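You operate a simulated robot arm through the tools that you are given. There is no shell and no other tool.

You run a simulated robot arm. Do the job below in one go: nothing can be reset, and whatever is moved stays where it is left.

Task
The tank fills too low. Turn the blue dial up till the water meets the line.
Fine: lay the tank lid on the shut toilet lid first; flush once to try it, then set the tank lid back.

Only the result counts: the job must be done as asked and must still hold three seconds after the hand-in. Knocking over, shifting, dropping, spilling or breaking anything else fails it. A push-on lid holds only when it is set on centred and level and pressed home; a screw cap is set on level and turned clockwise until tight.

Robot
A 7-joint arm with a two-finger parallel gripper, fixed in place. Base frame: the origin is on the floor under the middle of its stand, x ahead of it, y to its left, z up. Lengths are in m, angles in rad, forces in N, time in s.
With the tool pointing down near the work surface it reaches from about 0.24 to 0.7 m from the base axis. Its first joint turns from -2.496 to 2.496 rad. Payload 3 kg.
The TCP is the grasp point between the finger pads, 0.03 m short of the fingertips. In the tool frame z runs along the fingers and y along their closing line. Largest opening 0.11 m; finger width 0.02, thickness 0.01; the body of the gripper, 0.048 by 0.112 m, starts 0.055 m behind the TCP.
Orientation is that of the tool frame in the base frame, as [roll, pitch, yaw] about the fixed x, y, z axes, in that order (R = Rz(yaw) Ry(pitch) Rx(roll)). With the fingers straight down and closing along the base's y, the tool's x points along the base's -x, its y along +y and its z along -z.

Tools
- The arm moves only by the tool move_arm. Its argument "rows" is a list of rows, each an object (a shift or turn left out is 0, a gripper value left out holds the last) with "jaw": the opening, from 0 (shut) to 1 (fully open); "offset": the shift along the tool's x, y, z in m, a list of three; "rotation": the turn, a rotation vector about the tool's x, y, z in rad, a list of three. In form: [{"jaw": jaw, "offset": [dx, dy, dz], "rotation": [wx, wy, wz]}, ...]. A call has 1 to 20 rows; each row shifts and turns the commanded pose from where the row before left it, along the tool's axes as they then stand. A row lasts 0.2 s, in which the tool goes at most 0.05 m and 0.15 rad; a call with a longer step from one row to the next is refused whole, and so is a gripper value outside its range. A pose out of reach is approached as far as the arm can. The call stops where the force on the tool passes 40 N (or 10 N more than at its start, if that is more) or the arm is blocked; 0.2 s more then pass. The fingers move at their own pace (about 0.108 m/s each) and stop on an object; they squeeze with about 44 N. The grip force told is the motor's: it shows also when the fingers shut on nothing. Time passes only in rows, and 0.2 s behind the last, so rows that do not move let the fingers close. The reply holds the time, the measured pose of the TCP, the force on the tool along the base axes, the opening and the grip force, in the units named above and with some noise, with the torque about the TCP (base axes, N m) and any sound that the robot's microphone picked up.
- Cameras (640 x 400 px; columns grow to the right, rows downward): "scene" is fixed at [0.3981, 0.5005, 1.4594]; the picture's right is [-1.00, -0.02, 0.00], its down [-0.01, 0.58, -0.82] and it looks along [0.02, -0.82, -0.58] (base axes); focal length 374 px, centre (320, 200). "wrist" rides on the gripper at [0.072, 0.017, -0.103] in the tool frame; the picture's right is [-0.23, 0.97, 0.00], its down [-0.76, -0.18, -0.62] and it looks along [-0.61, -0.14, 0.78] (tool axes); focal length 222 px, centre (320, 200). There is no depth. A picture from a camera that has moved, and an enlarged one, comes with that camera's place and axes in the base frame and with its lens.
- grab_frame(camera): a new picture of that camera. No time passes.
- slide_trunk(by): slides the trunk up (or, below 0, down) by that many m; the arm rides with it, the base frame stays. It gives what a move gives, with no picture.
- zoom(camera, box): a new picture of the part [left, top, right, bottom] of that camera's present view, enlarged. No time passes.
- finish_job(): hands the job in; it is judged then, once.

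Places have to be worked out from the pictures, the camera data and where the tool is seen. Open the gripper and draw the arm clear of the work before you hand the job in, unless the task says otherwise.

The tools are called after "Request:" as a command line: name --argument value ..., lists and objects as JSON in quotes. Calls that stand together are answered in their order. move_arm: Moves the arm, as the interface text tells. Its arguments: {"type":"object","properties":{"rows":{"type":"array"}},"required":["rows"]} The other tools are called the same way: slide_trunk (by) moves the trunk up or down; grab_frame (camera) takes a picture; zoom (camera, box) takes an enlarged picture of a part of a camera's view; finish_job () hands the job in.

At the start:

```text
clock: 0.0
tool_pos: [0.7027, -0.2923, 1.1303]
tool_rot: [-3.141, 0.001, 3.14]
wrist_force: [0.1, 0.5, 0.0]
wrist_torque: [-0.01, 0.0, -0.02]
width: 0.1101
finger_force: 0.1
trunk travel left (down, up): [-0.725, 0.165]
```

scene: 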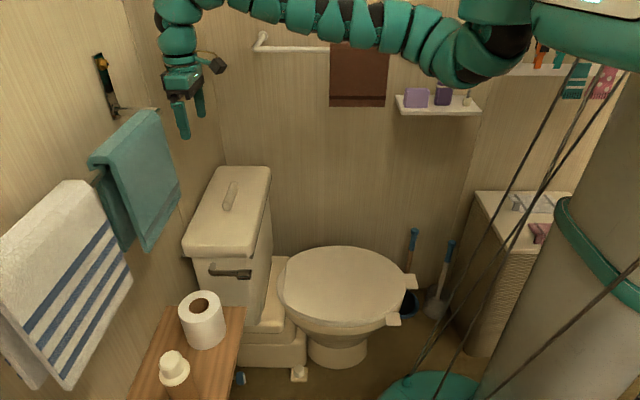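
wrist: 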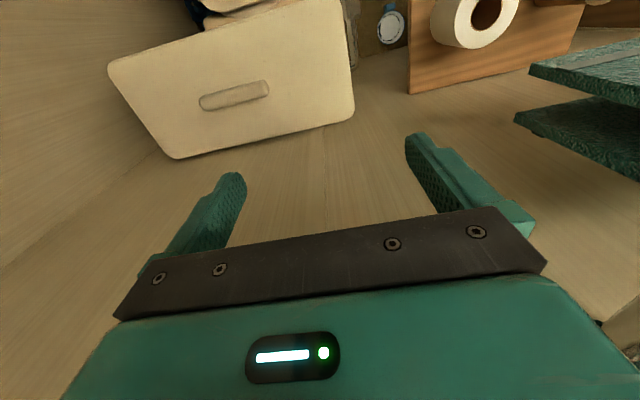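

I'll begin by looking closely at the tank, its lid and the toilet lid in both cameras.

Request:
zoom --camera "scene" --box '[160, 140, 320, 300]'

Request:
zoom --camera "scene" --box '[260, 220, 480, 390]'

Request:
zoom --camera "wrist" --box '[80, 0, 440, 180]'

```text
2.50 times, centred on (240, 220) of scene
camera zoom: at [0.3981, 0.5005, 1.4594], right [-1.0, -0.02, 0.0], down [-0.01, 0.58, -0.82], along [0.02, -0.82, -0.58], focal length 936 px, centre (520, 150)
```

zoom: 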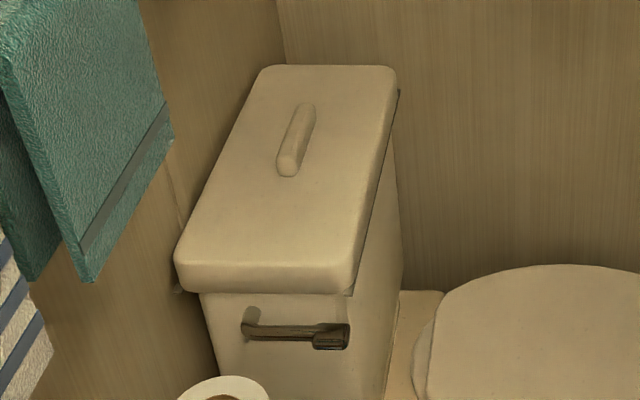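

```text
2.35 times, centred on (370, 305) of scene
camera zoom: at [0.3981, 0.5005, 1.4594], right [-1.0, -0.02, 0.0], down [-0.01, 0.58, -0.82], along [0.02, -0.82, -0.58], focal length 881 px, centre (202, -47)
```

zoom: 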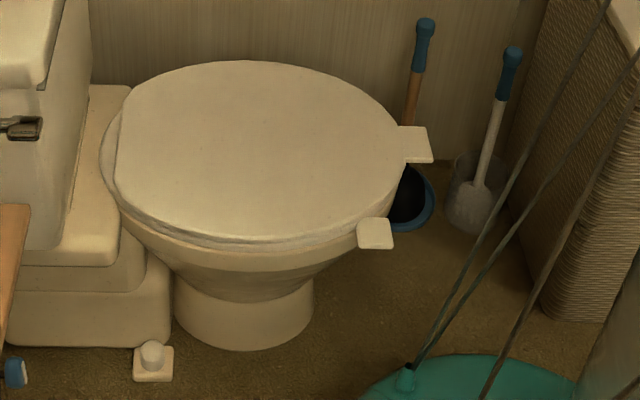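

```text
1.78 times, centred on (260, 90) of wrist
camera zoom: at [0.6291, -0.2752, 1.2326], right [0.23, 0.97, 0.0], down [0.76, -0.18, 0.62], along [0.61, -0.14, -0.78], focal length 395 px, centre (427, 396)
```

zoom: 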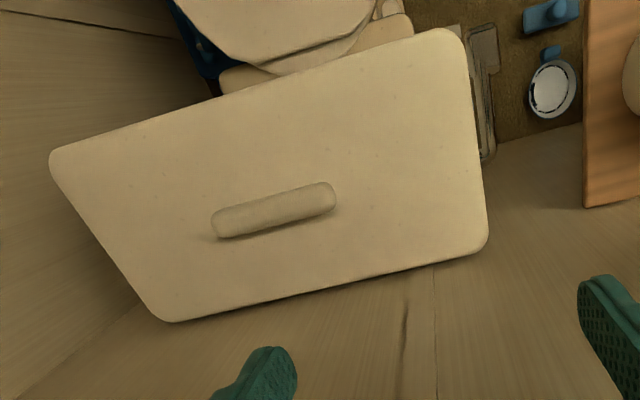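

The lid's handle appears to lie along base y near (0.69, -0.43, 0.816), so the fingers must close along x. I turn the tool 90° about its axis at this safe height, first moving only a little.

Request:
move_arm --rows '[{"rotation": [0, 0, 0.1428]}, {"rotation": [0, 0, 0.1428]}, {"rotation": [0, 0, 0.1428]}, {"rotation": [0, 0, 0.1428]}, {"rotation": [0, 0, 0.1428]}, {"rotation": [0, 0, 0.1428]}, {"rotation": [0, 0, 0.1428]}, {"rotation": [0, 0, 0.1428]}, {"rotation": [0, 0, 0.1428]}, {"rotation": [0, 0, 0.1428]}, {"rotation": [0, 0, 0.1428]}]'

```text
clock: 2.4
tool_pos: [0.7019, -0.2929, 1.13]
tool_rot: [-3.142, 0.001, 1.57]
wrist_force: [0.4, 0.9, -0.3]
wrist_torque: [0.0, 0.01, 0.0]
width: 0.11
finger_force: 0.0
trunk travel left (down, up): [-0.725, 0.165]
```

The turn went as planned (yaw 1.57). I look again from the wrist and the scene to see clearance and refine the lid and handle positions.

Request:
grab_frame --camera "wrist"

Request:
grab_frame --camera "scene"

```text
taken
camera wrist: at [0.7184, -0.2201, 1.2327], right [0.97, -0.23, 0.0], down [-0.18, -0.76, 0.62], along [-0.14, -0.61, -0.78], focal length 222 px, centre (320, 200)
```

wrist: 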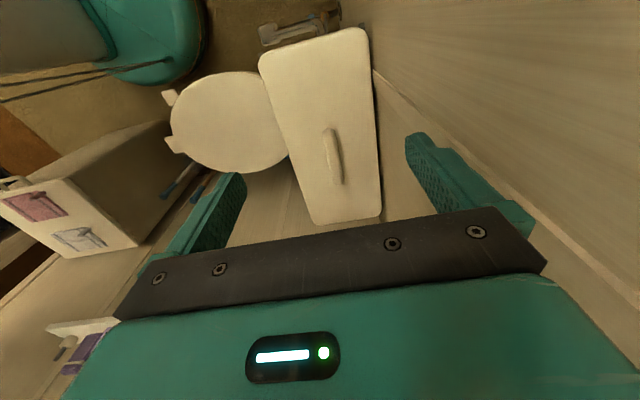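

```text
taken
```

scene: 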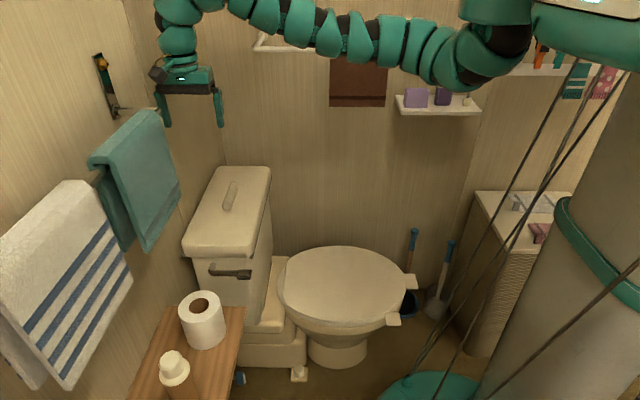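

Triangulating from both views puts the handle at about x 0.693, y from -0.38 to -0.51, and the toilet lid at about z 0.40, centred near (0.33, -0.45). I move above the handle and stay well clear of it, to check reach.

Request:
move_arm --rows '[{"offset": [-0.03, -0.002, 0.026]}, {"offset": [-0.03, -0.002, 0.026]}, {"offset": [-0.03, -0.002, 0.026]}, {"offset": [-0.03, -0.002, 0.026]}, {"offset": [-0.027, -0.001, 0.026]}, {}]'

Request:
grab_frame --camera "wrist"

Request:
grab_frame --camera "scene"

```text
clock: 3.8
tool_pos: [0.6935, -0.4397, 1.0004]
tool_rot: [3.14, 0.001, 1.57]
wrist_force: [0.1, 0.6, 0.0]
wrist_torque: [-0.05, -0.03, -0.01]
width: 0.11
finger_force: 0.1
trunk travel left (down, up): [-0.725, 0.165]
```

```text
taken
camera wrist: at [0.7098, -0.3677, 1.1035], right [0.97, -0.23, 0.0], down [-0.18, -0.76, 0.62], along [-0.14, -0.61, -0.78], focal length 222 px, centre (320, 200)
```

wrist: 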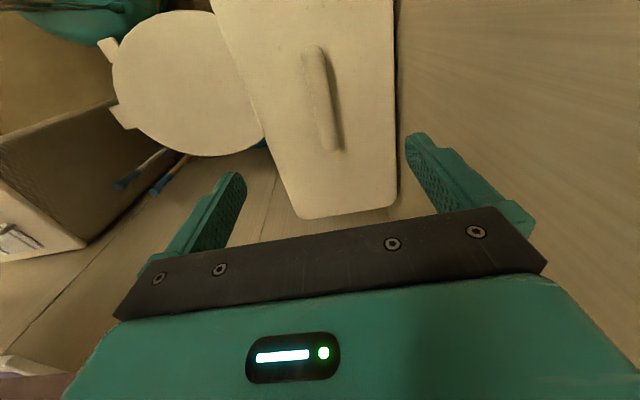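

```text
taken
```

scene: 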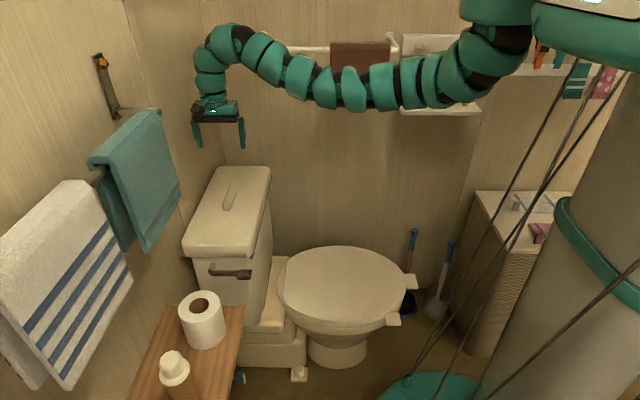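

Reach is fine and the tool sits over the handle. I lower to about z 0.87 (fingertips at about 0.84) and look again before closing in.

Request:
move_arm --rows '[{"offset": [0, 0.001, 0.035]}, {"offset": [0, 0, 0.035]}, {"offset": [0, 0, 0.03]}, {"offset": [0, 0, 0.025]}, {}]'

Request:
grab_frame --camera "wrist"

Request:
zoom --camera "scene" --box '[160, 100, 320, 260]'

```text
clock: 5.0
tool_pos: [0.693, -0.4392, 0.8775]
tool_rot: [-3.141, 0.0, 1.57]
wrist_force: [0.0, -0.2, 1.1]
wrist_torque: [-0.04, 0.01, 0.0]
width: 0.11
finger_force: 0.1
trunk travel left (down, up): [-0.725, 0.165]
```

```text
taken
camera wrist: at [0.7089, -0.3669, 0.9793], right [0.97, -0.23, 0.0], down [-0.18, -0.76, 0.62], along [-0.14, -0.61, -0.78], focal length 222 px, centre (320, 200)
```

wrist: 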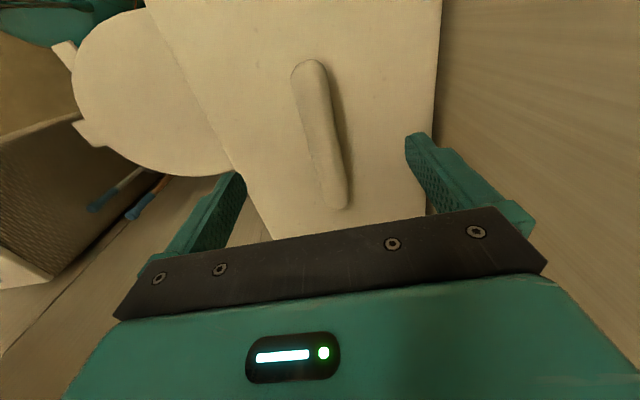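

```text
2.50 times, centred on (240, 180) of scene
camera zoom: at [0.3981, 0.5005, 1.4594], right [-1.0, -0.02, 0.0], down [-0.01, 0.58, -0.82], along [0.02, -0.82, -0.58], focal length 936 px, centre (520, 250)
```

zoom: 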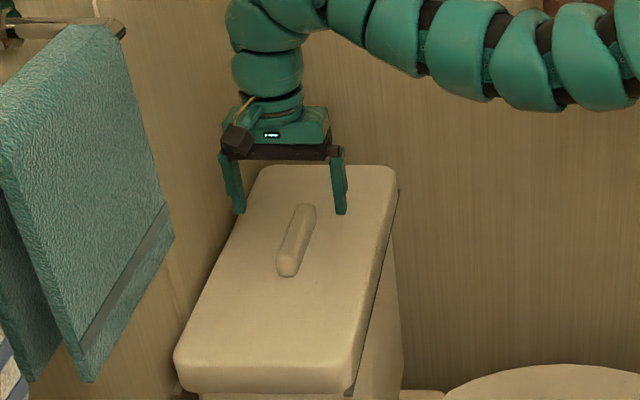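

The handle top is at about z 0.81 with its centre near (0.695, -0.447), and the fingers straddle it. I lower to z 0.832 and check where the fingertips sit relative to the lid top.

Request:
move_arm --rows '[{"offset": [-0.007, 0.002, 0.015]}, {"offset": [0, 0, 0.015]}, {"offset": [0, 0, 0.0155]}, {}]'

Request:
zoom --camera "scene" --box '[190, 130, 290, 230]'

Request:
grab_frame --camera "wrist"

```text
clock: 6.0
tool_pos: [0.6964, -0.4461, 0.8279]
tool_rot: [3.14, -0.002, 1.57]
wrist_force: [0.0, 0.5, 0.1]
wrist_torque: [-0.04, -0.02, 0.03]
width: 0.11
finger_force: 0.0
trunk travel left (down, up): [-0.725, 0.165]
```

```text
4.00 times, centred on (240, 180) of scene
camera zoom: at [0.3981, 0.5005, 1.4594], right [-1.0, -0.02, 0.0], down [-0.01, 0.58, -0.82], along [0.02, -0.82, -0.58], focal length 1498 px, centre (640, 280)
```

zoom: 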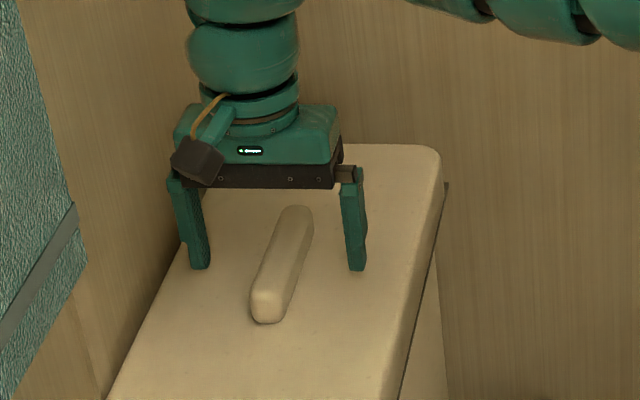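

```text
taken
camera wrist: at [0.7125, -0.3734, 0.9317], right [0.97, -0.23, 0.0], down [-0.18, -0.76, 0.62], along [-0.14, -0.61, -0.78], focal length 222 px, centre (320, 200)
```

wrist: 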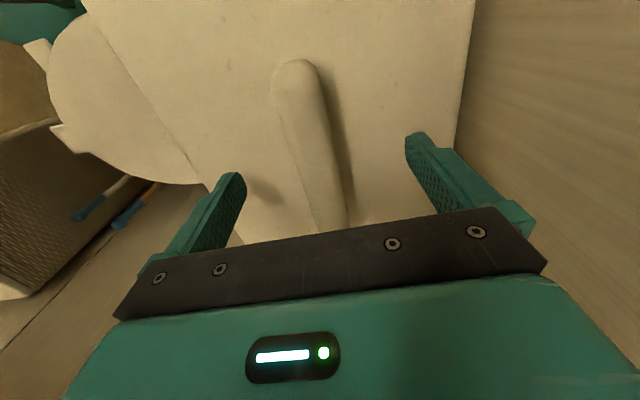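

Fingertips are at about z 0.798, the lid top at about 0.785, and the handle is some 25 mm high. I lower about 8 mm more and close the fingers on the handle.

Request:
move_arm --rows '[{"offset": [0, 0, 0.004]}, {"offset": [0, 0, 0.004]}, {}]'

Request:
zoom --camera "scene" --box '[190, 130, 290, 230]'

```text
clock: 6.8
tool_pos: [0.6968, -0.4465, 0.8217]
tool_rot: [-3.141, 0.0, 1.57]
wrist_force: [-0.4, 0.2, 0.4]
wrist_torque: [0.02, -0.02, 0.01]
width: 0.1102
finger_force: 0.0
trunk travel left (down, up): [-0.725, 0.165]
```

```text
4.00 times, centred on (240, 180) of scene
camera zoom: at [0.3981, 0.5005, 1.4594], right [-1.0, -0.02, 0.0], down [-0.01, 0.58, -0.82], along [0.02, -0.82, -0.58], focal length 1498 px, centre (640, 280)
```

zoom: 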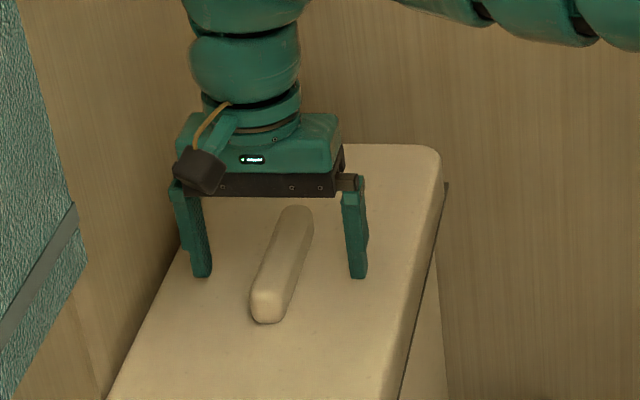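

No contact yet and the tips are just above the lid. I close the fingers on the handle.

Request:
move_arm --rows '[{"jaw": 0.5}, {"jaw": 0.3}, {"jaw": 0.0}, {"jaw": 0.0}, {"jaw": 0.0}]'

Request:
zoom --camera "scene" --box '[190, 130, 290, 230]'

Request:
grab_frame --camera "wrist"

```text
clock: 8.0
tool_pos: [0.6959, -0.4458, 0.8222]
tool_rot: [-3.141, 0.0, 1.573]
wrist_force: [-3.8, 0.3, 0.9]
wrist_torque: [0.01, 0.14, -0.01]
width: 0.0259
finger_force: 44.3
trunk travel left (down, up): [-0.725, 0.165]
```

```text
4.00 times, centred on (240, 180) of scene
camera zoom: at [0.3981, 0.5005, 1.4594], right [-1.0, -0.02, 0.0], down [-0.01, 0.58, -0.82], along [0.02, -0.82, -0.58], focal length 1498 px, centre (640, 280)
```

zoom: 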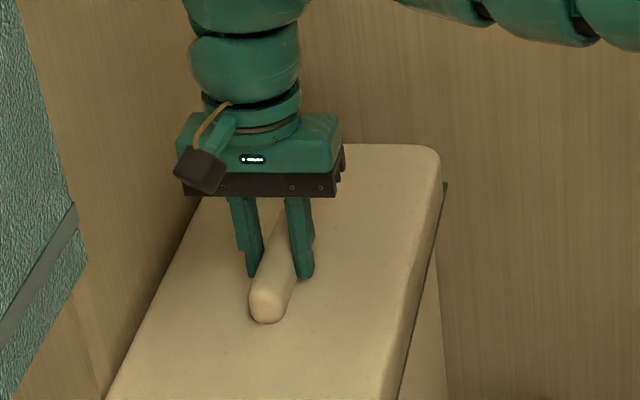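

```text
taken
camera wrist: at [0.7121, -0.3738, 0.9243], right [0.97, -0.23, 0.0], down [-0.18, -0.76, 0.62], along [-0.14, -0.61, -0.78], focal length 222 px, centre (320, 200)
```

wrist: 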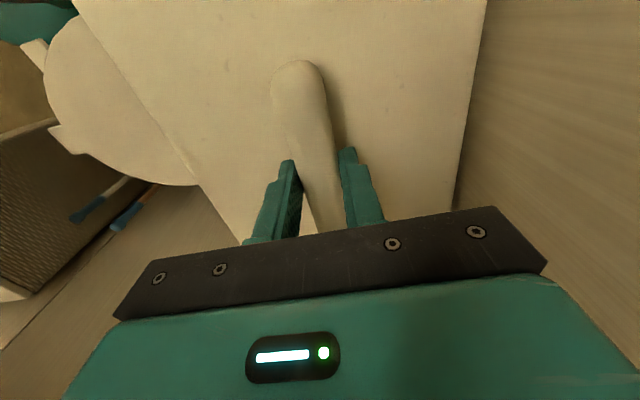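

The handle is held at 26 mm with 44 N, and the held pose is (0.696, -0.446, 0.822). I lift straight up in small steps and check weight and torque for balance.

Request:
move_arm --rows '[{"jaw": 0, "offset": [0, 0, -0.003]}, {"offset": [0, 0, -0.004]}, {"offset": [0, 0, -0.005]}, {"offset": [0, 0, -0.005]}, {}]'

Request:
zoom --camera "scene" --box '[160, 120, 320, 280]'

```text
clock: 9.2
tool_pos: [0.697, -0.4471, 0.8367]
tool_rot: [-3.141, -0.001, 1.57]
wrist_force: [0.1, -0.2, -4.9]
wrist_torque: [0.03, 0.0, -0.01]
width: 0.0259
finger_force: 43.8
trunk travel left (down, up): [-0.725, 0.165]
```

```text
2.50 times, centred on (240, 200) of scene
camera zoom: at [0.3981, 0.5005, 1.4594], right [-1.0, -0.02, 0.0], down [-0.01, 0.58, -0.82], along [0.02, -0.82, -0.58], focal length 936 px, centre (520, 200)
```

zoom: 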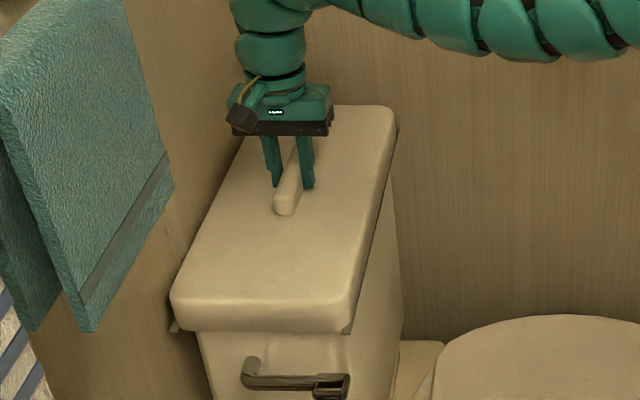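

The lid weighs about 5 N and hangs level with almost no torque. The hand towel hangs above z 0.95 near the lid's front, so I lift only to about z 0.885 and then check.

Request:
move_arm --rows '[{"jaw": 0, "offset": [0, 0, -0.012]}, {"offset": [0, 0, -0.012]}, {"offset": [0, 0, -0.012]}, {"offset": [0, 0, -0.012]}, {}]'

Request:
zoom --camera "scene" --box '[100, 80, 340, 260]'

Request:
grab_frame --camera "wrist"

```text
clock: 10.4
tool_pos: [0.6969, -0.4484, 0.8874]
tool_rot: [-3.139, 0.0, 1.571]
wrist_force: [0.1, 0.4, -5.6]
wrist_torque: [0.02, 0.0, 0.0]
width: 0.0258
finger_force: 44.1
trunk travel left (down, up): [-0.725, 0.165]
```

```text
2.22 times, centred on (220, 170) of scene
camera zoom: at [0.3981, 0.5005, 1.4594], right [-1.0, -0.02, 0.0], down [-0.01, 0.58, -0.82], along [0.02, -0.82, -0.58], focal length 832 px, centre (542, 267)
```

zoom: 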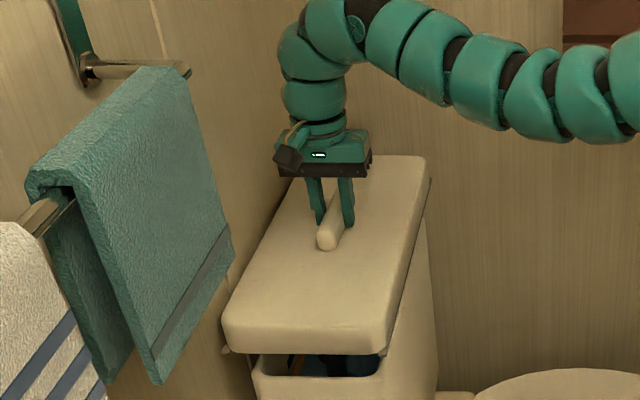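

```text
taken
camera wrist: at [0.7131, -0.3751, 0.9884], right [0.97, -0.23, 0.0], down [-0.18, -0.76, 0.62], along [-0.14, -0.61, -0.78], focal length 222 px, centre (320, 200)
```

wrist: 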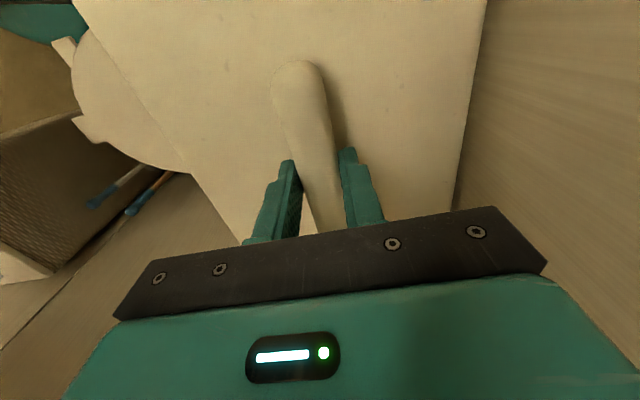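

The lid is up 65 mm, level, below the towel. I carry it horizontally toward -x (tool -y) over the toilet.

Request:
move_arm --rows '[{"jaw": 0, "offset": [0, -0.015, -0.005]}, {"offset": [0, -0.025, -0.005]}, {"offset": [0, -0.03, 0]}, {"offset": [0, -0.03, 0]}, {"offset": [0, -0.03, 0]}, {"offset": [0, -0.03, 0]}, {"offset": [0, -0.03, 0]}, {"offset": [0, -0.03, 0]}, {"offset": [0, -0.03, 0]}, {"offset": [0, -0.03, 0]}, {"offset": [0, -0.02, 0]}, {}]'

Request:
grab_frame --camera "scene"

Request:
grab_frame --camera "wrist"

```text
clock: 13.0
tool_pos: [0.3968, -0.4457, 0.8965]
tool_rot: [3.142, 0.0, 1.573]
wrist_force: [0.0, -1.0, -5.4]
wrist_torque: [0.04, 0.01, 0.02]
width: 0.0255
finger_force: 43.7
trunk travel left (down, up): [-0.725, 0.165]
```

```text
taken
```

scene: 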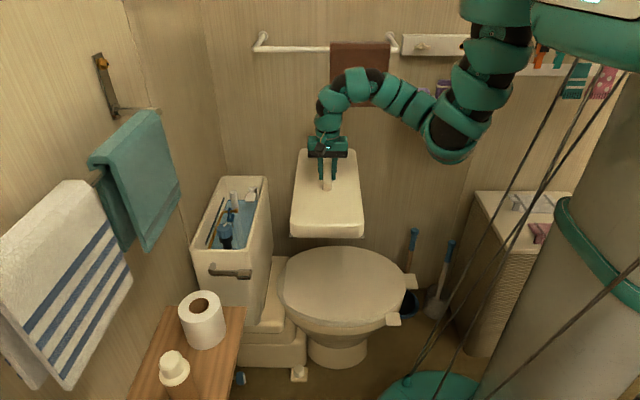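

```text
taken
camera wrist: at [0.4127, -0.3734, 0.9993], right [0.97, -0.23, 0.0], down [-0.18, -0.76, 0.62], along [-0.14, -0.61, -0.78], focal length 222 px, centre (320, 200)
```

wrist: 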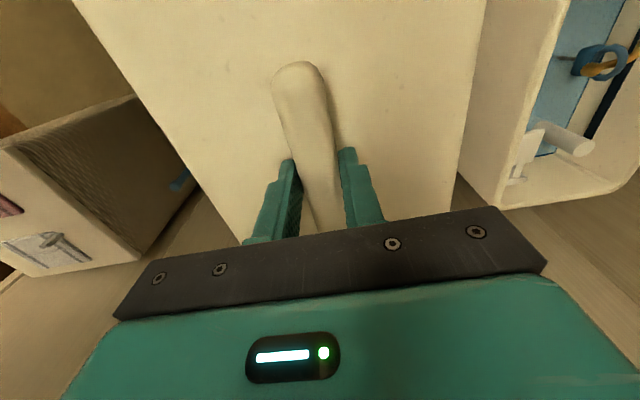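

The tank is open: a blue part and water are visible inside. The lid is level over the toilet, so I shift it slightly to x 0.36 and lower the trunk part way, checking clearance.

Request:
move_arm --rows '[{"jaw": 0, "offset": [0, -0.018, 0]}, {"offset": [0, -0.018, 0]}, {}]'

Request:
slide_trunk --by -0.2

Request:
grab_frame --camera "scene"

Request:
grab_frame --camera "wrist"

```text
clock: 13.8
tool_pos: [0.3606, -0.4449, 0.8976]
tool_rot: [3.14, 0.0, 1.571]
wrist_force: [0.2, -0.6, -4.9]
wrist_torque: [0.01, 0.02, -0.02]
width: 0.0255
finger_force: 43.7
trunk travel left (down, up): [-0.725, 0.165]
```

```text
clock: 16.0
tool_pos: [0.3609, -0.4454, 0.6967]
tool_rot: [3.141, 0.0, 1.571]
wrist_force: [-1.5, -0.1, -5.4]
wrist_torque: [0.05, -0.03, 0.0]
width: 0.0257
finger_force: 44.0
trunk travel left (down, up): [-0.525, 0.365]
```

```text
taken
```

scene: 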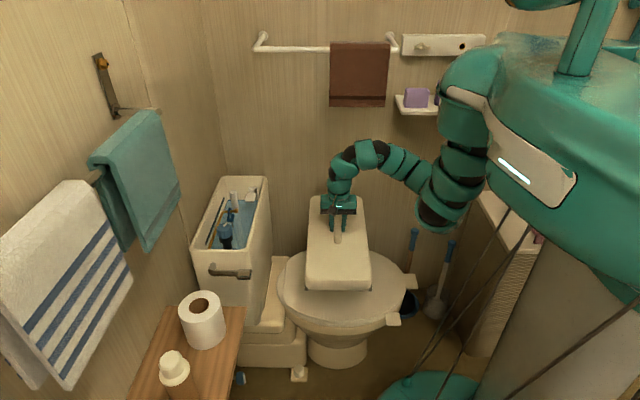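

```text
taken
camera wrist: at [0.377, -0.3728, 0.7998], right [0.97, -0.23, 0.0], down [-0.18, -0.76, 0.62], along [-0.14, -0.61, -0.78], focal length 222 px, centre (320, 200)
```

wrist: 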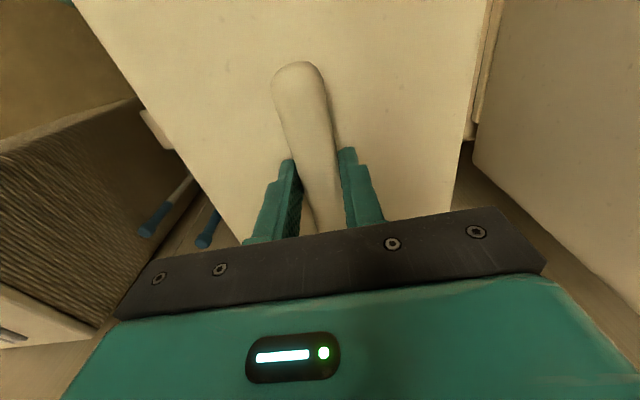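

All clear: the lid hangs over the toilet seat lid and the arm's elbow is free of the cabinet. I lower the trunk another 0.14 m and look for the remaining gap.

Request:
slide_trunk --by -0.14

Request:
zoom --camera "scene" --box '[240, 180, 480, 340]'

Request:
grab_frame --camera "wrist"

```text
clock: 17.6
tool_pos: [0.3597, -0.4452, 0.5566]
tool_rot: [3.14, 0.0, 1.572]
wrist_force: [-0.7, 0.8, -5.1]
wrist_torque: [0.04, -0.01, 0.02]
width: 0.0257
finger_force: 44.2
trunk travel left (down, up): [-0.385, 0.505]
```

```text
2.50 times, centred on (360, 260) of scene
camera zoom: at [0.3981, 0.5005, 1.4594], right [-1.0, -0.02, 0.0], down [-0.01, 0.58, -0.82], along [0.02, -0.82, -0.58], focal length 936 px, centre (220, 50)
```

zoom: 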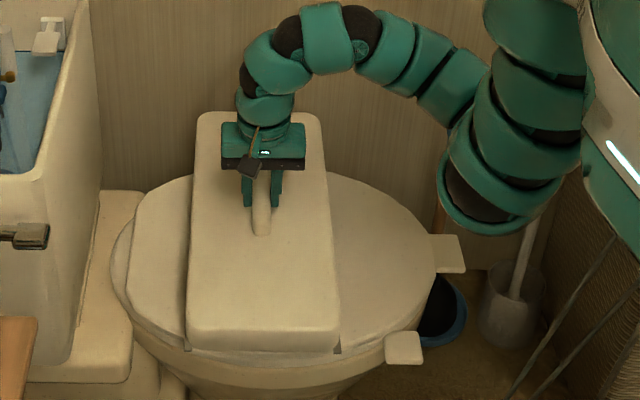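

```text
taken
camera wrist: at [0.377, -0.3728, 0.6598], right [0.97, -0.23, 0.0], down [-0.18, -0.76, 0.62], along [-0.14, -0.61, -0.78], focal length 222 px, centre (320, 200)
```

wrist: 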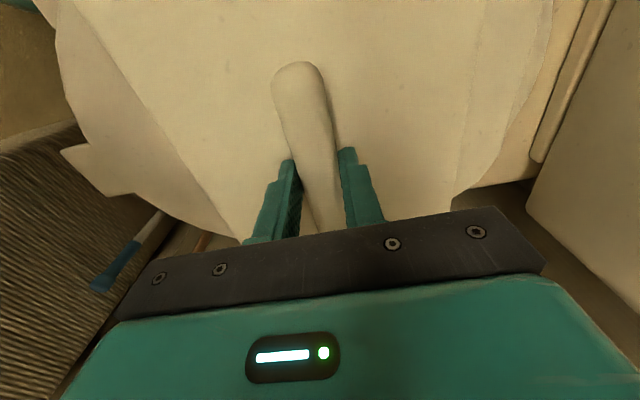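

The tab features put the toilet lid top at about z 0.42–0.43 with its axis at y about -0.455, and the tank lid underside should be about 0.485 now. I shift 1 cm in -y and lower 4 cm slowly.

Request:
move_arm --rows '[{"jaw": 0, "offset": [-0.011, 0, 0.008]}, {"offset": [0, 0, 0.008]}, {"offset": [0, 0, 0.008]}, {"offset": [0, 0, 0.008]}, {"offset": [0, 0, 0.006]}, {}]'

Request:
zoom --camera "scene" --box '[240, 200, 480, 360]'

```text
clock: 19.0
tool_pos: [0.3604, -0.4567, 0.5199]
tool_rot: [-3.142, 0.002, 1.572]
wrist_force: [0.5, -0.3, -5.1]
wrist_torque: [0.02, 0.0, 0.0]
width: 0.0254
finger_force: 44.8
trunk travel left (down, up): [-0.385, 0.505]
```

```text
2.50 times, centred on (360, 280) of scene
camera zoom: at [0.3981, 0.5005, 1.4594], right [-1.0, -0.02, 0.0], down [-0.01, 0.58, -0.82], along [0.02, -0.82, -0.58], focal length 936 px, centre (220, 0)
```

zoom: 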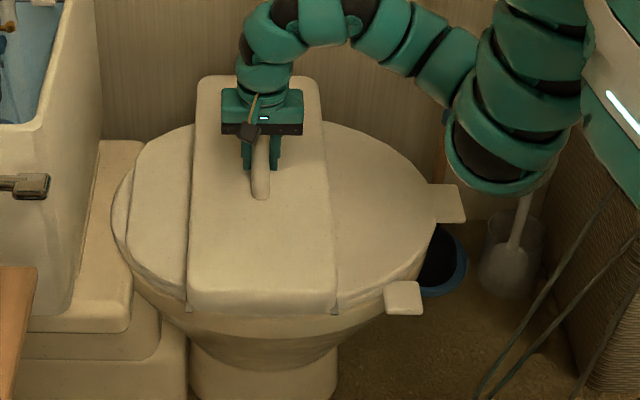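

Still hanging free (-5.1 N). I lower in fine steps watching for contact.

Request:
move_arm --rows '[{"jaw": 0, "offset": [0, 0, 0.004]}, {"offset": [0, 0, 0.004]}, {"offset": [0, 0, 0.004]}, {}]'

```text
clock: 19.6
tool_pos: [0.3608, -0.4552, 0.5167]
tool_rot: [3.138, 0.004, 1.573]
wrist_force: [-8.3, 7.1, 40.1]
wrist_torque: [0.76, 0.98, -0.17]
width: 0.0257
finger_force: 43.4
trunk travel left (down, up): [-0.385, 0.505]
stopped in row 2: the force on the tool passed its limit at 48 N (the readings are from after the stop); the commanded pose is now the measured one
```

Contact came at z about 0.517, with 40 N now pressing. I ease up 2 mm to relieve the force and look.

Request:
move_arm --rows '[{"jaw": 0, "offset": [0, 0, -0.002]}, {}]'

Request:
zoom --camera "scene" --box '[260, 200, 420, 320]'

Request:
grab_frame --camera "wrist"

```text
clock: 20.2
tool_pos: [0.3607, -0.4565, 0.5167]
tool_rot: [3.137, 0.002, 1.573]
wrist_force: [-9.1, 10.5, 27.7]
wrist_torque: [-0.19, 0.41, -0.05]
width: 0.0256
finger_force: 44.5
trunk travel left (down, up): [-0.385, 0.505]
```

```text
3.33 times, centred on (340, 260) of scene
camera zoom: at [0.3981, 0.5005, 1.4594], right [-1.0, -0.02, 0.0], down [-0.01, 0.58, -0.82], along [0.02, -0.82, -0.58], focal length 1248 px, centre (253, 0)
```

zoom: 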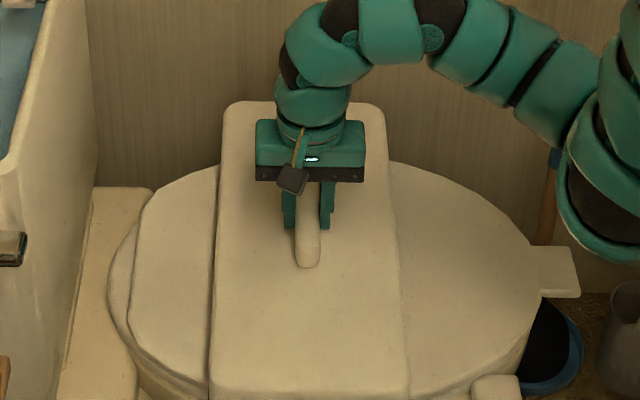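

```text
taken
camera wrist: at [0.3764, -0.3835, 0.6196], right [0.97, -0.23, 0.0], down [-0.18, -0.76, 0.62], along [-0.14, -0.61, -0.78], focal length 222 px, centre (320, 200)
```

wrist: 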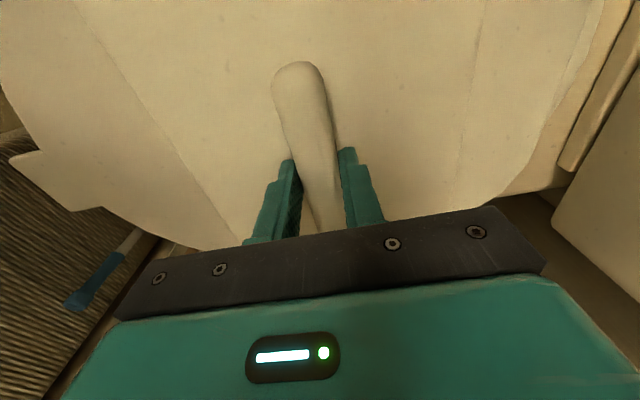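

The lid rests flat on the toilet lid with no visible gap. I relieve the remaining pressing force before opening.

Request:
move_arm --rows '[{"jaw": 0, "offset": [0, 0, -0.002]}, {"offset": [0, 0, -0.001]}, {}]'

```text
clock: 21.0
tool_pos: [0.3605, -0.4568, 0.5187]
tool_rot: [3.139, 0.0, 1.571]
wrist_force: [-0.2, -0.1, -4.5]
wrist_torque: [0.03, 0.01, 0.0]
width: 0.0258
finger_force: 43.9
trunk travel left (down, up): [-0.385, 0.505]
```

That just lifted it free again (contact is at z about 0.5175). I lower 1 mm at a time until it rests, then open.

Request:
move_arm --rows '[{"jaw": 0, "offset": [0, 0, 0.001]}, {}]'

```text
clock: 21.6
tool_pos: [0.3611, -0.4566, 0.5173]
tool_rot: [3.14, -0.001, 1.572]
wrist_force: [0.1, 0.0, -4.4]
wrist_torque: [-0.01, -0.01, 0.0]
width: 0.0257
finger_force: 44.4
trunk travel left (down, up): [-0.385, 0.505]
```

One more millimetre down.

Request:
move_arm --rows '[{"jaw": 0, "offset": [0, 0, 0.0012]}, {}]'

```text
clock: 22.2
tool_pos: [0.3618, -0.4579, 0.5173]
tool_rot: [3.139, 0.002, 1.571]
wrist_force: [1.9, 0.9, 0.6]
wrist_torque: [0.37, 0.36, -0.18]
width: 0.0254
finger_force: 44.2
trunk travel left (down, up): [-0.385, 0.505]
```

It is beginning to rest. I lower a hair more and then open the fingers gradually.

Request:
move_arm --rows '[{"jaw": 0, "offset": [0, 0, 0.0008]}, {}, {"jaw": 0.26}, {"jaw": 0.4}, {"jaw": 0.6}, {}]'

Request:
zoom --camera "scene" --box '[260, 200, 420, 320]'

```text
clock: 23.6
tool_pos: [0.3621, -0.4575, 0.5159]
tool_rot: [3.139, 0.002, 1.573]
wrist_force: [0.1, 0.3, 0.0]
wrist_torque: [0.01, -0.01, -0.03]
width: 0.066
finger_force: 0.0
trunk travel left (down, up): [-0.385, 0.505]
```

```text
3.33 times, centred on (340, 260) of scene
camera zoom: at [0.3981, 0.5005, 1.4594], right [-1.0, -0.02, 0.0], down [-0.01, 0.58, -0.82], along [0.02, -0.82, -0.58], focal length 1248 px, centre (253, 0)
```

zoom: 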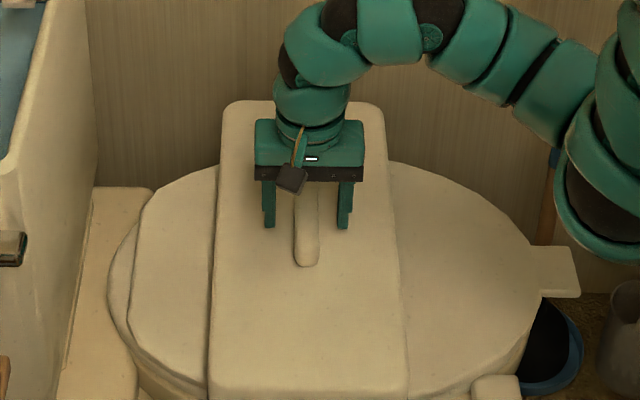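

The lid stayed put, free of the fingers. I raise straight up and then return the trunk to its original height.

Request:
move_arm --rows '[{"jaw": 0.6, "offset": [0, 0, -0.02]}, {"offset": [0, 0, -0.03]}, {"offset": [0, 0, -0.03]}, {"offset": [0, 0, -0.03]}, {}]'

Request:
slide_trunk --by 0.36

Request:
grab_frame --camera "scene"

Request:
zoom --camera "scene" --box '[180, 165, 290, 285]'

```text
clock: 24.8
tool_pos: [0.3522, -0.4423, 0.604]
tool_rot: [3.12, 0.005, 1.573]
wrist_force: [0.5, -0.5, 1.1]
wrist_torque: [-0.01, 0.0, -0.01]
width: 0.0659
finger_force: 0.0
out of reach, approached as far as the arm can: row 3, 4
trunk travel left (down, up): [-0.385, 0.505]
```

```text
clock: 28.3
tool_pos: [0.3528, -0.4422, 0.9629]
tool_rot: [3.122, 0.004, 1.572]
wrist_force: [-1.0, 0.3, 1.0]
wrist_torque: [-0.04, 0.02, -0.02]
width: 0.066
finger_force: 0.1
trunk travel left (down, up): [-0.745, 0.145]
```

```text
taken
```

scene: 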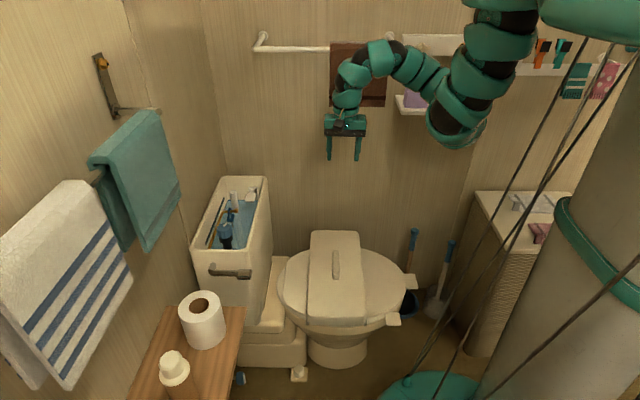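

```text
3.33 times, centred on (235, 225) of scene
camera zoom: at [0.3981, 0.5005, 1.4594], right [-1.0, -0.02, 0.0], down [-0.01, 0.58, -0.82], along [0.02, -0.82, -0.58], focal length 1248 px, centre (603, 117)
```

zoom: 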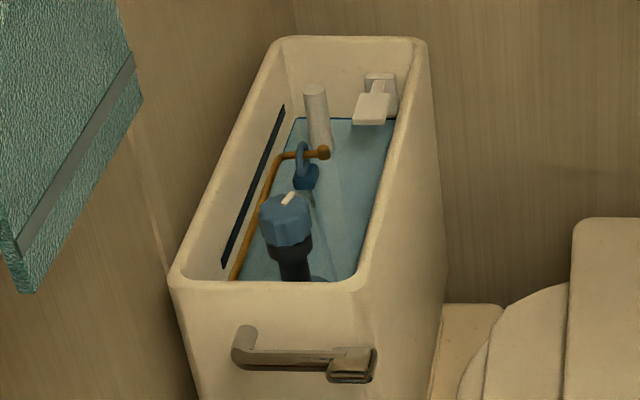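

The lid lies well on the toilet lid. In the tank I see the blue dial with a white mark, a dark line on the inner wall, and blue water. I move the wrist camera over the tank for a closer look.

Request:
move_arm --rows '[{"jaw": 0.6, "offset": [0.0196, 0.0347, -0.0044]}, {"offset": [0.0196, 0.0347, -0.0044]}, {"offset": [0.0196, 0.0347, -0.0044]}, {"offset": [0.0196, 0.0347, -0.0044]}, {"offset": [0.0196, 0.0347, -0.0044]}, {"offset": [0.0196, 0.0347, -0.0044]}, {"offset": [0.0196, 0.0347, -0.0044]}, {"offset": [0.0196, 0.0347, -0.0044]}, {}]'

Request:
grab_frame --camera "wrist"

Request:
grab_frame --camera "scene"

```text
clock: 30.3
tool_pos: [0.6135, -0.2705, 0.9431]
tool_rot: [3.117, 0.0, 1.574]
wrist_force: [0.1, -0.1, 0.0]
wrist_torque: [0.01, 0.03, 0.0]
width: 0.0662
finger_force: 0.0
out of reach, approached as far as the arm can: row 1, 2, 3, 4, 5, 6, 7, 8
trunk travel left (down, up): [-0.745, 0.145]
```

```text
taken
camera wrist: at [0.6273, -0.1987, 1.0463], right [0.97, -0.23, 0.03], down [-0.19, -0.76, 0.62], along [-0.12, -0.61, -0.78], focal length 222 px, centre (320, 200)
```

wrist: 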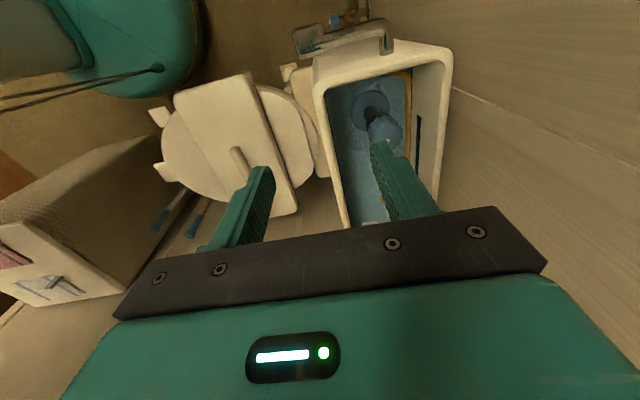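

```text
taken
```

scene: 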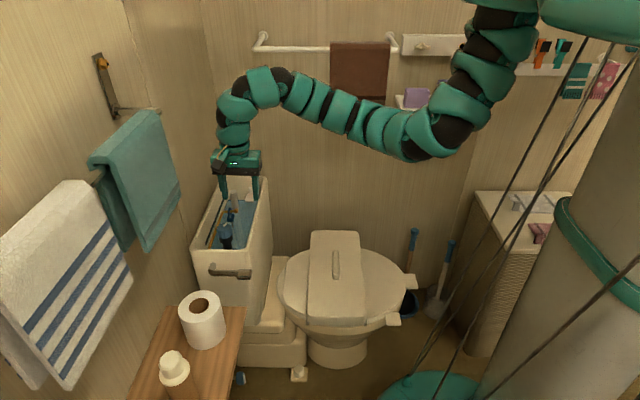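

The arm reports out-of-reach and stands at (0.61, -0.27, 0.94) with a slight tilt. I try a null row and a small outward shift to see whether it recovers the commanded pose.

Request:
move_arm --rows '[{"jaw": 0.6, "offset": [0, 0, 0]}, {"offset": [-0.02, 0.01, 0.02]}, {"offset": [-0.02, 0.01, 0.02]}, {}]'

```text
clock: 31.3
tool_pos: [0.6363, -0.3115, 0.9031]
tool_rot: [3.121, 0.003, 1.572]
wrist_force: [0.2, -0.4, -0.2]
wrist_torque: [-0.03, 0.0, 0.03]
width: 0.0662
finger_force: 0.1
trunk travel left (down, up): [-0.745, 0.145]
```

It recovers. The commanded pose now follows the measured one, with a tilt of about 0.02 rad. I correct the tilt and try rising a little with an outward shift.

Request:
move_arm --rows '[{"jaw": 0.6, "rotation": [0.02, 0, 0]}, {"offset": [0, 0.01, -0.015]}, {"offset": [0, 0.01, -0.015]}, {"offset": [0, 0, -0.015]}, {}]'

Request:
grab_frame --camera "wrist"

```text
clock: 32.5
tool_pos: [0.6552, -0.3135, 0.9485]
tool_rot: [3.14, 0.005, 1.572]
wrist_force: [0.8, -0.5, 0.3]
wrist_torque: [0.03, 0.02, -0.01]
width: 0.0662
finger_force: 0.1
trunk travel left (down, up): [-0.745, 0.145]
```

```text
taken
camera wrist: at [0.6711, -0.2398, 1.0513], right [0.97, -0.23, 0.0], down [-0.18, -0.76, 0.63], along [-0.14, -0.61, -0.78], focal length 222 px, centre (320, 200)
```

wrist: 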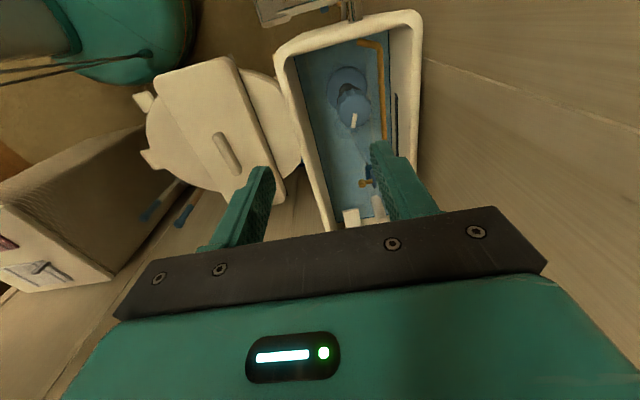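

Now the wrist camera sees the inside of the tank. I enlarge that part to study the dial, its mark and the line.

Request:
zoom --camera "wrist" --box '[260, 0, 440, 112]'

Request:
zoom --camera "wrist" --box '[310, 60, 400, 140]'

Request:
zoom --camera "wrist" --box '[300, 120, 440, 240]'

Request:
zoom --camera "scene" --box '[200, 180, 260, 250]'

```text
3.56 times, centred on (350, 56) of wrist
camera zoom: at [0.6711, -0.2398, 1.0513], right [0.97, -0.23, 0.0], down [-0.18, -0.76, 0.63], along [-0.14, -0.61, -0.78], focal length 790 px, centre (213, 712)
```

zoom: 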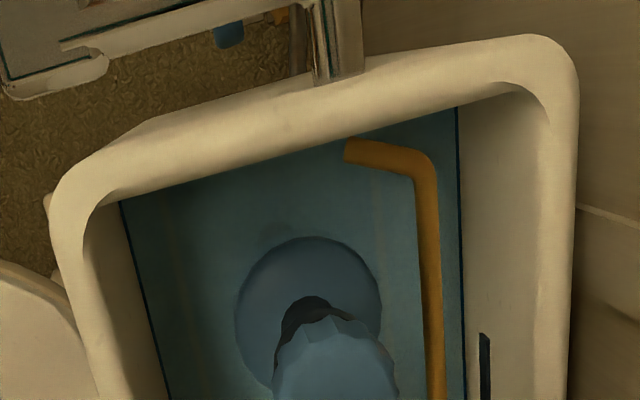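

```text
5.00 times, centred on (355, 100) of wrist
camera zoom: at [0.6711, -0.2398, 1.0513], right [0.97, -0.23, 0.0], down [-0.18, -0.76, 0.63], along [-0.14, -0.61, -0.78], focal length 1111 px, centre (145, 700)
```

zoom: 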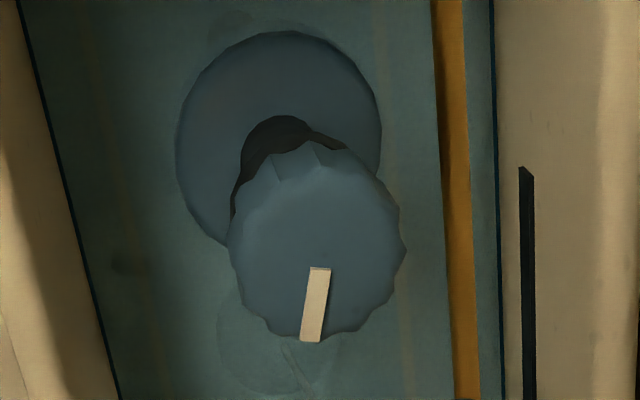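

```text
3.33 times, centred on (370, 180) of wrist
camera zoom: at [0.6711, -0.2398, 1.0513], right [0.97, -0.23, 0.0], down [-0.18, -0.76, 0.63], along [-0.14, -0.61, -0.78], focal length 740 px, centre (153, 267)
```

zoom: 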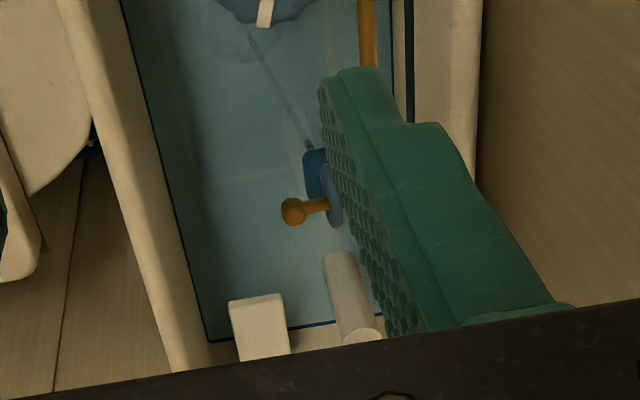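

```text
5.71 times, centred on (230, 215) of scene
camera zoom: at [0.3981, 0.5005, 1.4594], right [-1.0, -0.02, 0.0], down [-0.01, 0.58, -0.82], along [0.02, -0.82, -0.58], focal length 2139 px, centre (834, 114)
```

zoom: 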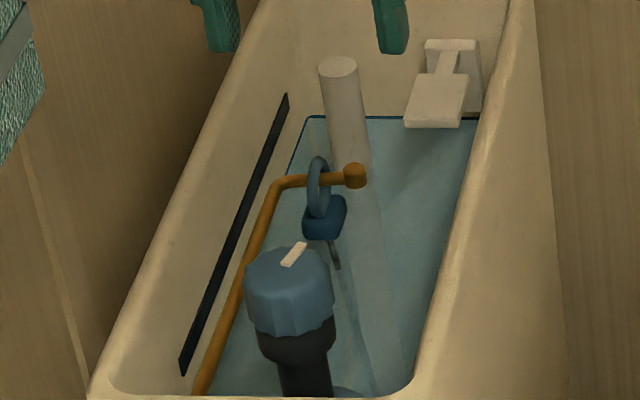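

The dial top centre works out at about (0.694, -0.332, 0.769), 43 mm across and 20 mm high, standing just above the rim (z about 0.752). The dark line on the +x wall is at about z 0.70, with the water lower. I move above the dial and check alignment.

Request:
move_arm --rows '[{"jaw": 0.6, "offset": [-0.009, 0.0195, 0.02]}, {"offset": [-0.0095, 0.0195, 0.02]}, {"offset": [0, 0, 0.02]}, {"offset": [0, 0, 0.02]}, {"offset": [0, 0, 0.015]}, {}]'

Request:
grab_frame --camera "wrist"

Request:
zoom --camera "scene" --box '[190, 160, 270, 250]'

```text
clock: 33.9
tool_pos: [0.6945, -0.3323, 0.8564]
tool_rot: [3.14, 0.004, 1.573]
wrist_force: [0.5, 0.6, 0.3]
wrist_torque: [0.01, 0.01, 0.0]
width: 0.0659
finger_force: 0.0
trunk travel left (down, up): [-0.745, 0.145]
```

```text
taken
camera wrist: at [0.7104, -0.2596, 0.9582], right [0.97, -0.23, 0.0], down [-0.18, -0.76, 0.63], along [-0.14, -0.61, -0.78], focal length 222 px, centre (320, 200)
```

wrist: 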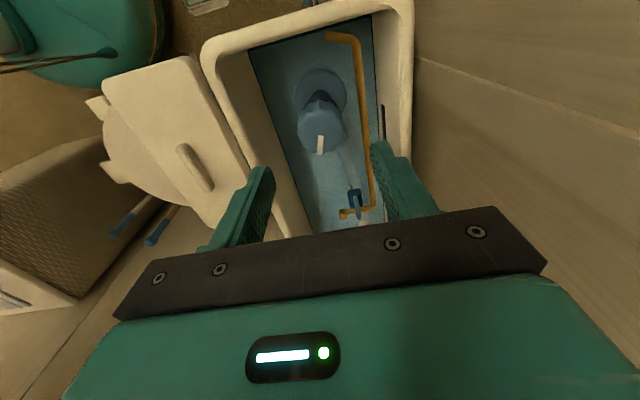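

```text
4.44 times, centred on (230, 205) of scene
camera zoom: at [0.3981, 0.5005, 1.4594], right [-1.0, -0.02, 0.0], down [-0.01, 0.58, -0.82], along [0.02, -0.82, -0.58], focal length 1664 px, centre (720, 178)
```

zoom: 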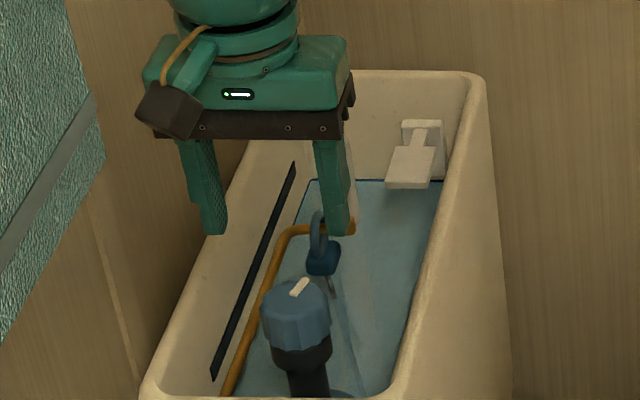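

I enlarge the dial from here for a refined centre before lowering.

Request:
zoom --camera "wrist" --box '[270, 60, 390, 180]'

```text
3.33 times, centred on (330, 120) of wrist
camera zoom: at [0.7104, -0.2596, 0.9582], right [0.97, -0.23, 0.0], down [-0.18, -0.76, 0.63], along [-0.14, -0.61, -0.78], focal length 740 px, centre (287, 467)
```

zoom: 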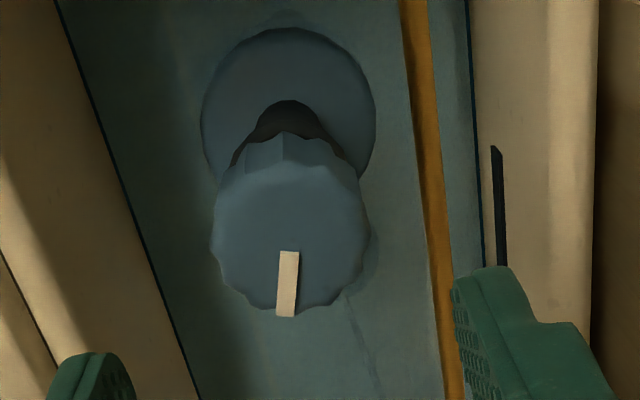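

The dial centre comes out at (0.6947, -0.333), matching the tool position. I lower to TCP z about 0.784 with the fingers straddling the dial.

Request:
move_arm --rows '[{"jaw": 0.6, "offset": [-0.0007, 0, 0.02]}, {"offset": [0, 0, 0.02]}, {"offset": [0, 0, 0.016]}, {"offset": [0, 0, 0.01]}, {"offset": [0, 0, 0.006]}, {}]'

Request:
zoom --camera "scene" --box '[190, 160, 270, 250]'

Request:
grab_frame --camera "wrist"

```text
clock: 35.3
tool_pos: [0.6937, -0.3332, 0.7818]
tool_rot: [3.138, 0.004, 1.574]
wrist_force: [-0.6, -0.5, -0.3]
wrist_torque: [-0.02, -0.02, -0.01]
width: 0.0657
finger_force: 0.0
trunk travel left (down, up): [-0.745, 0.145]
```

```text
4.44 times, centred on (230, 205) of scene
camera zoom: at [0.3981, 0.5005, 1.4594], right [-1.0, -0.02, 0.0], down [-0.01, 0.58, -0.82], along [0.02, -0.82, -0.58], focal length 1664 px, centre (720, 178)
```

zoom: 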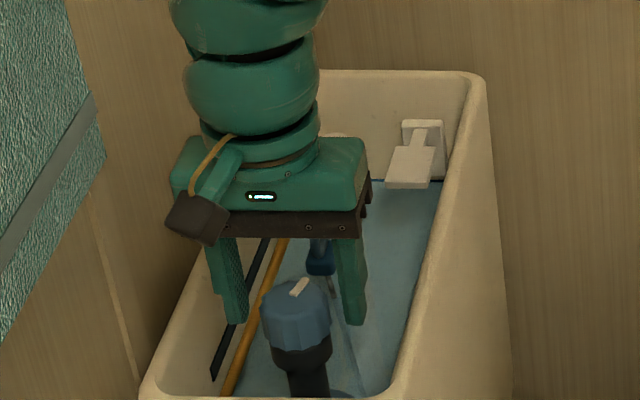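

```text
taken
camera wrist: at [0.709, -0.2604, 0.8845], right [0.97, -0.23, 0.0], down [-0.18, -0.76, 0.63], along [-0.14, -0.61, -0.78], focal length 222 px, centre (320, 200)
```

wrist: 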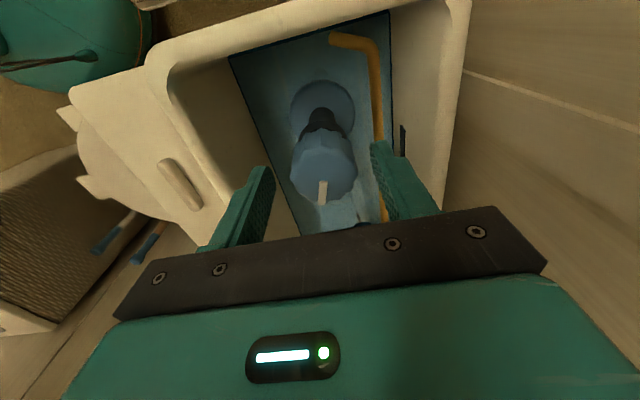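

The fingers straddle the dial evenly and the tips overlap it by about 17 mm. I close on it.

Request:
move_arm --rows '[{"jaw": 0.45}, {"jaw": 0.3}, {"jaw": 0.3}, {"jaw": 0.3}]'

Request:
grab_frame --camera "wrist"

```text
clock: 36.3
tool_pos: [0.695, -0.3336, 0.7831]
tool_rot: [3.137, 0.004, 1.571]
wrist_force: [14.5, -1.7, 4.7]
wrist_torque: [0.08, -0.5, 0.03]
width: 0.0407
finger_force: 44.9
trunk travel left (down, up): [-0.745, 0.145]
```

```text
taken
camera wrist: at [0.7105, -0.2601, 0.8849], right [0.97, -0.23, 0.0], down [-0.18, -0.76, 0.63], along [-0.14, -0.61, -0.78], focal length 222 px, centre (320, 200)
```

wrist: 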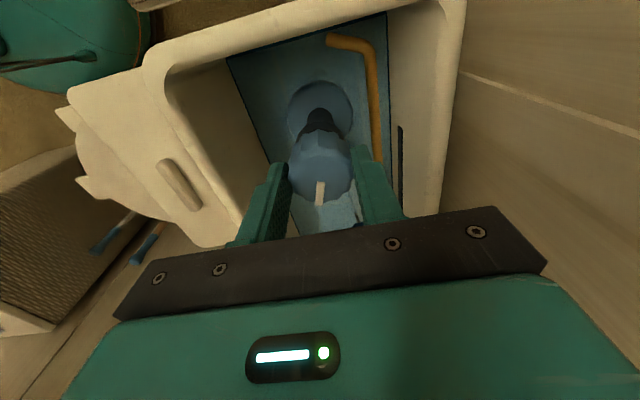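

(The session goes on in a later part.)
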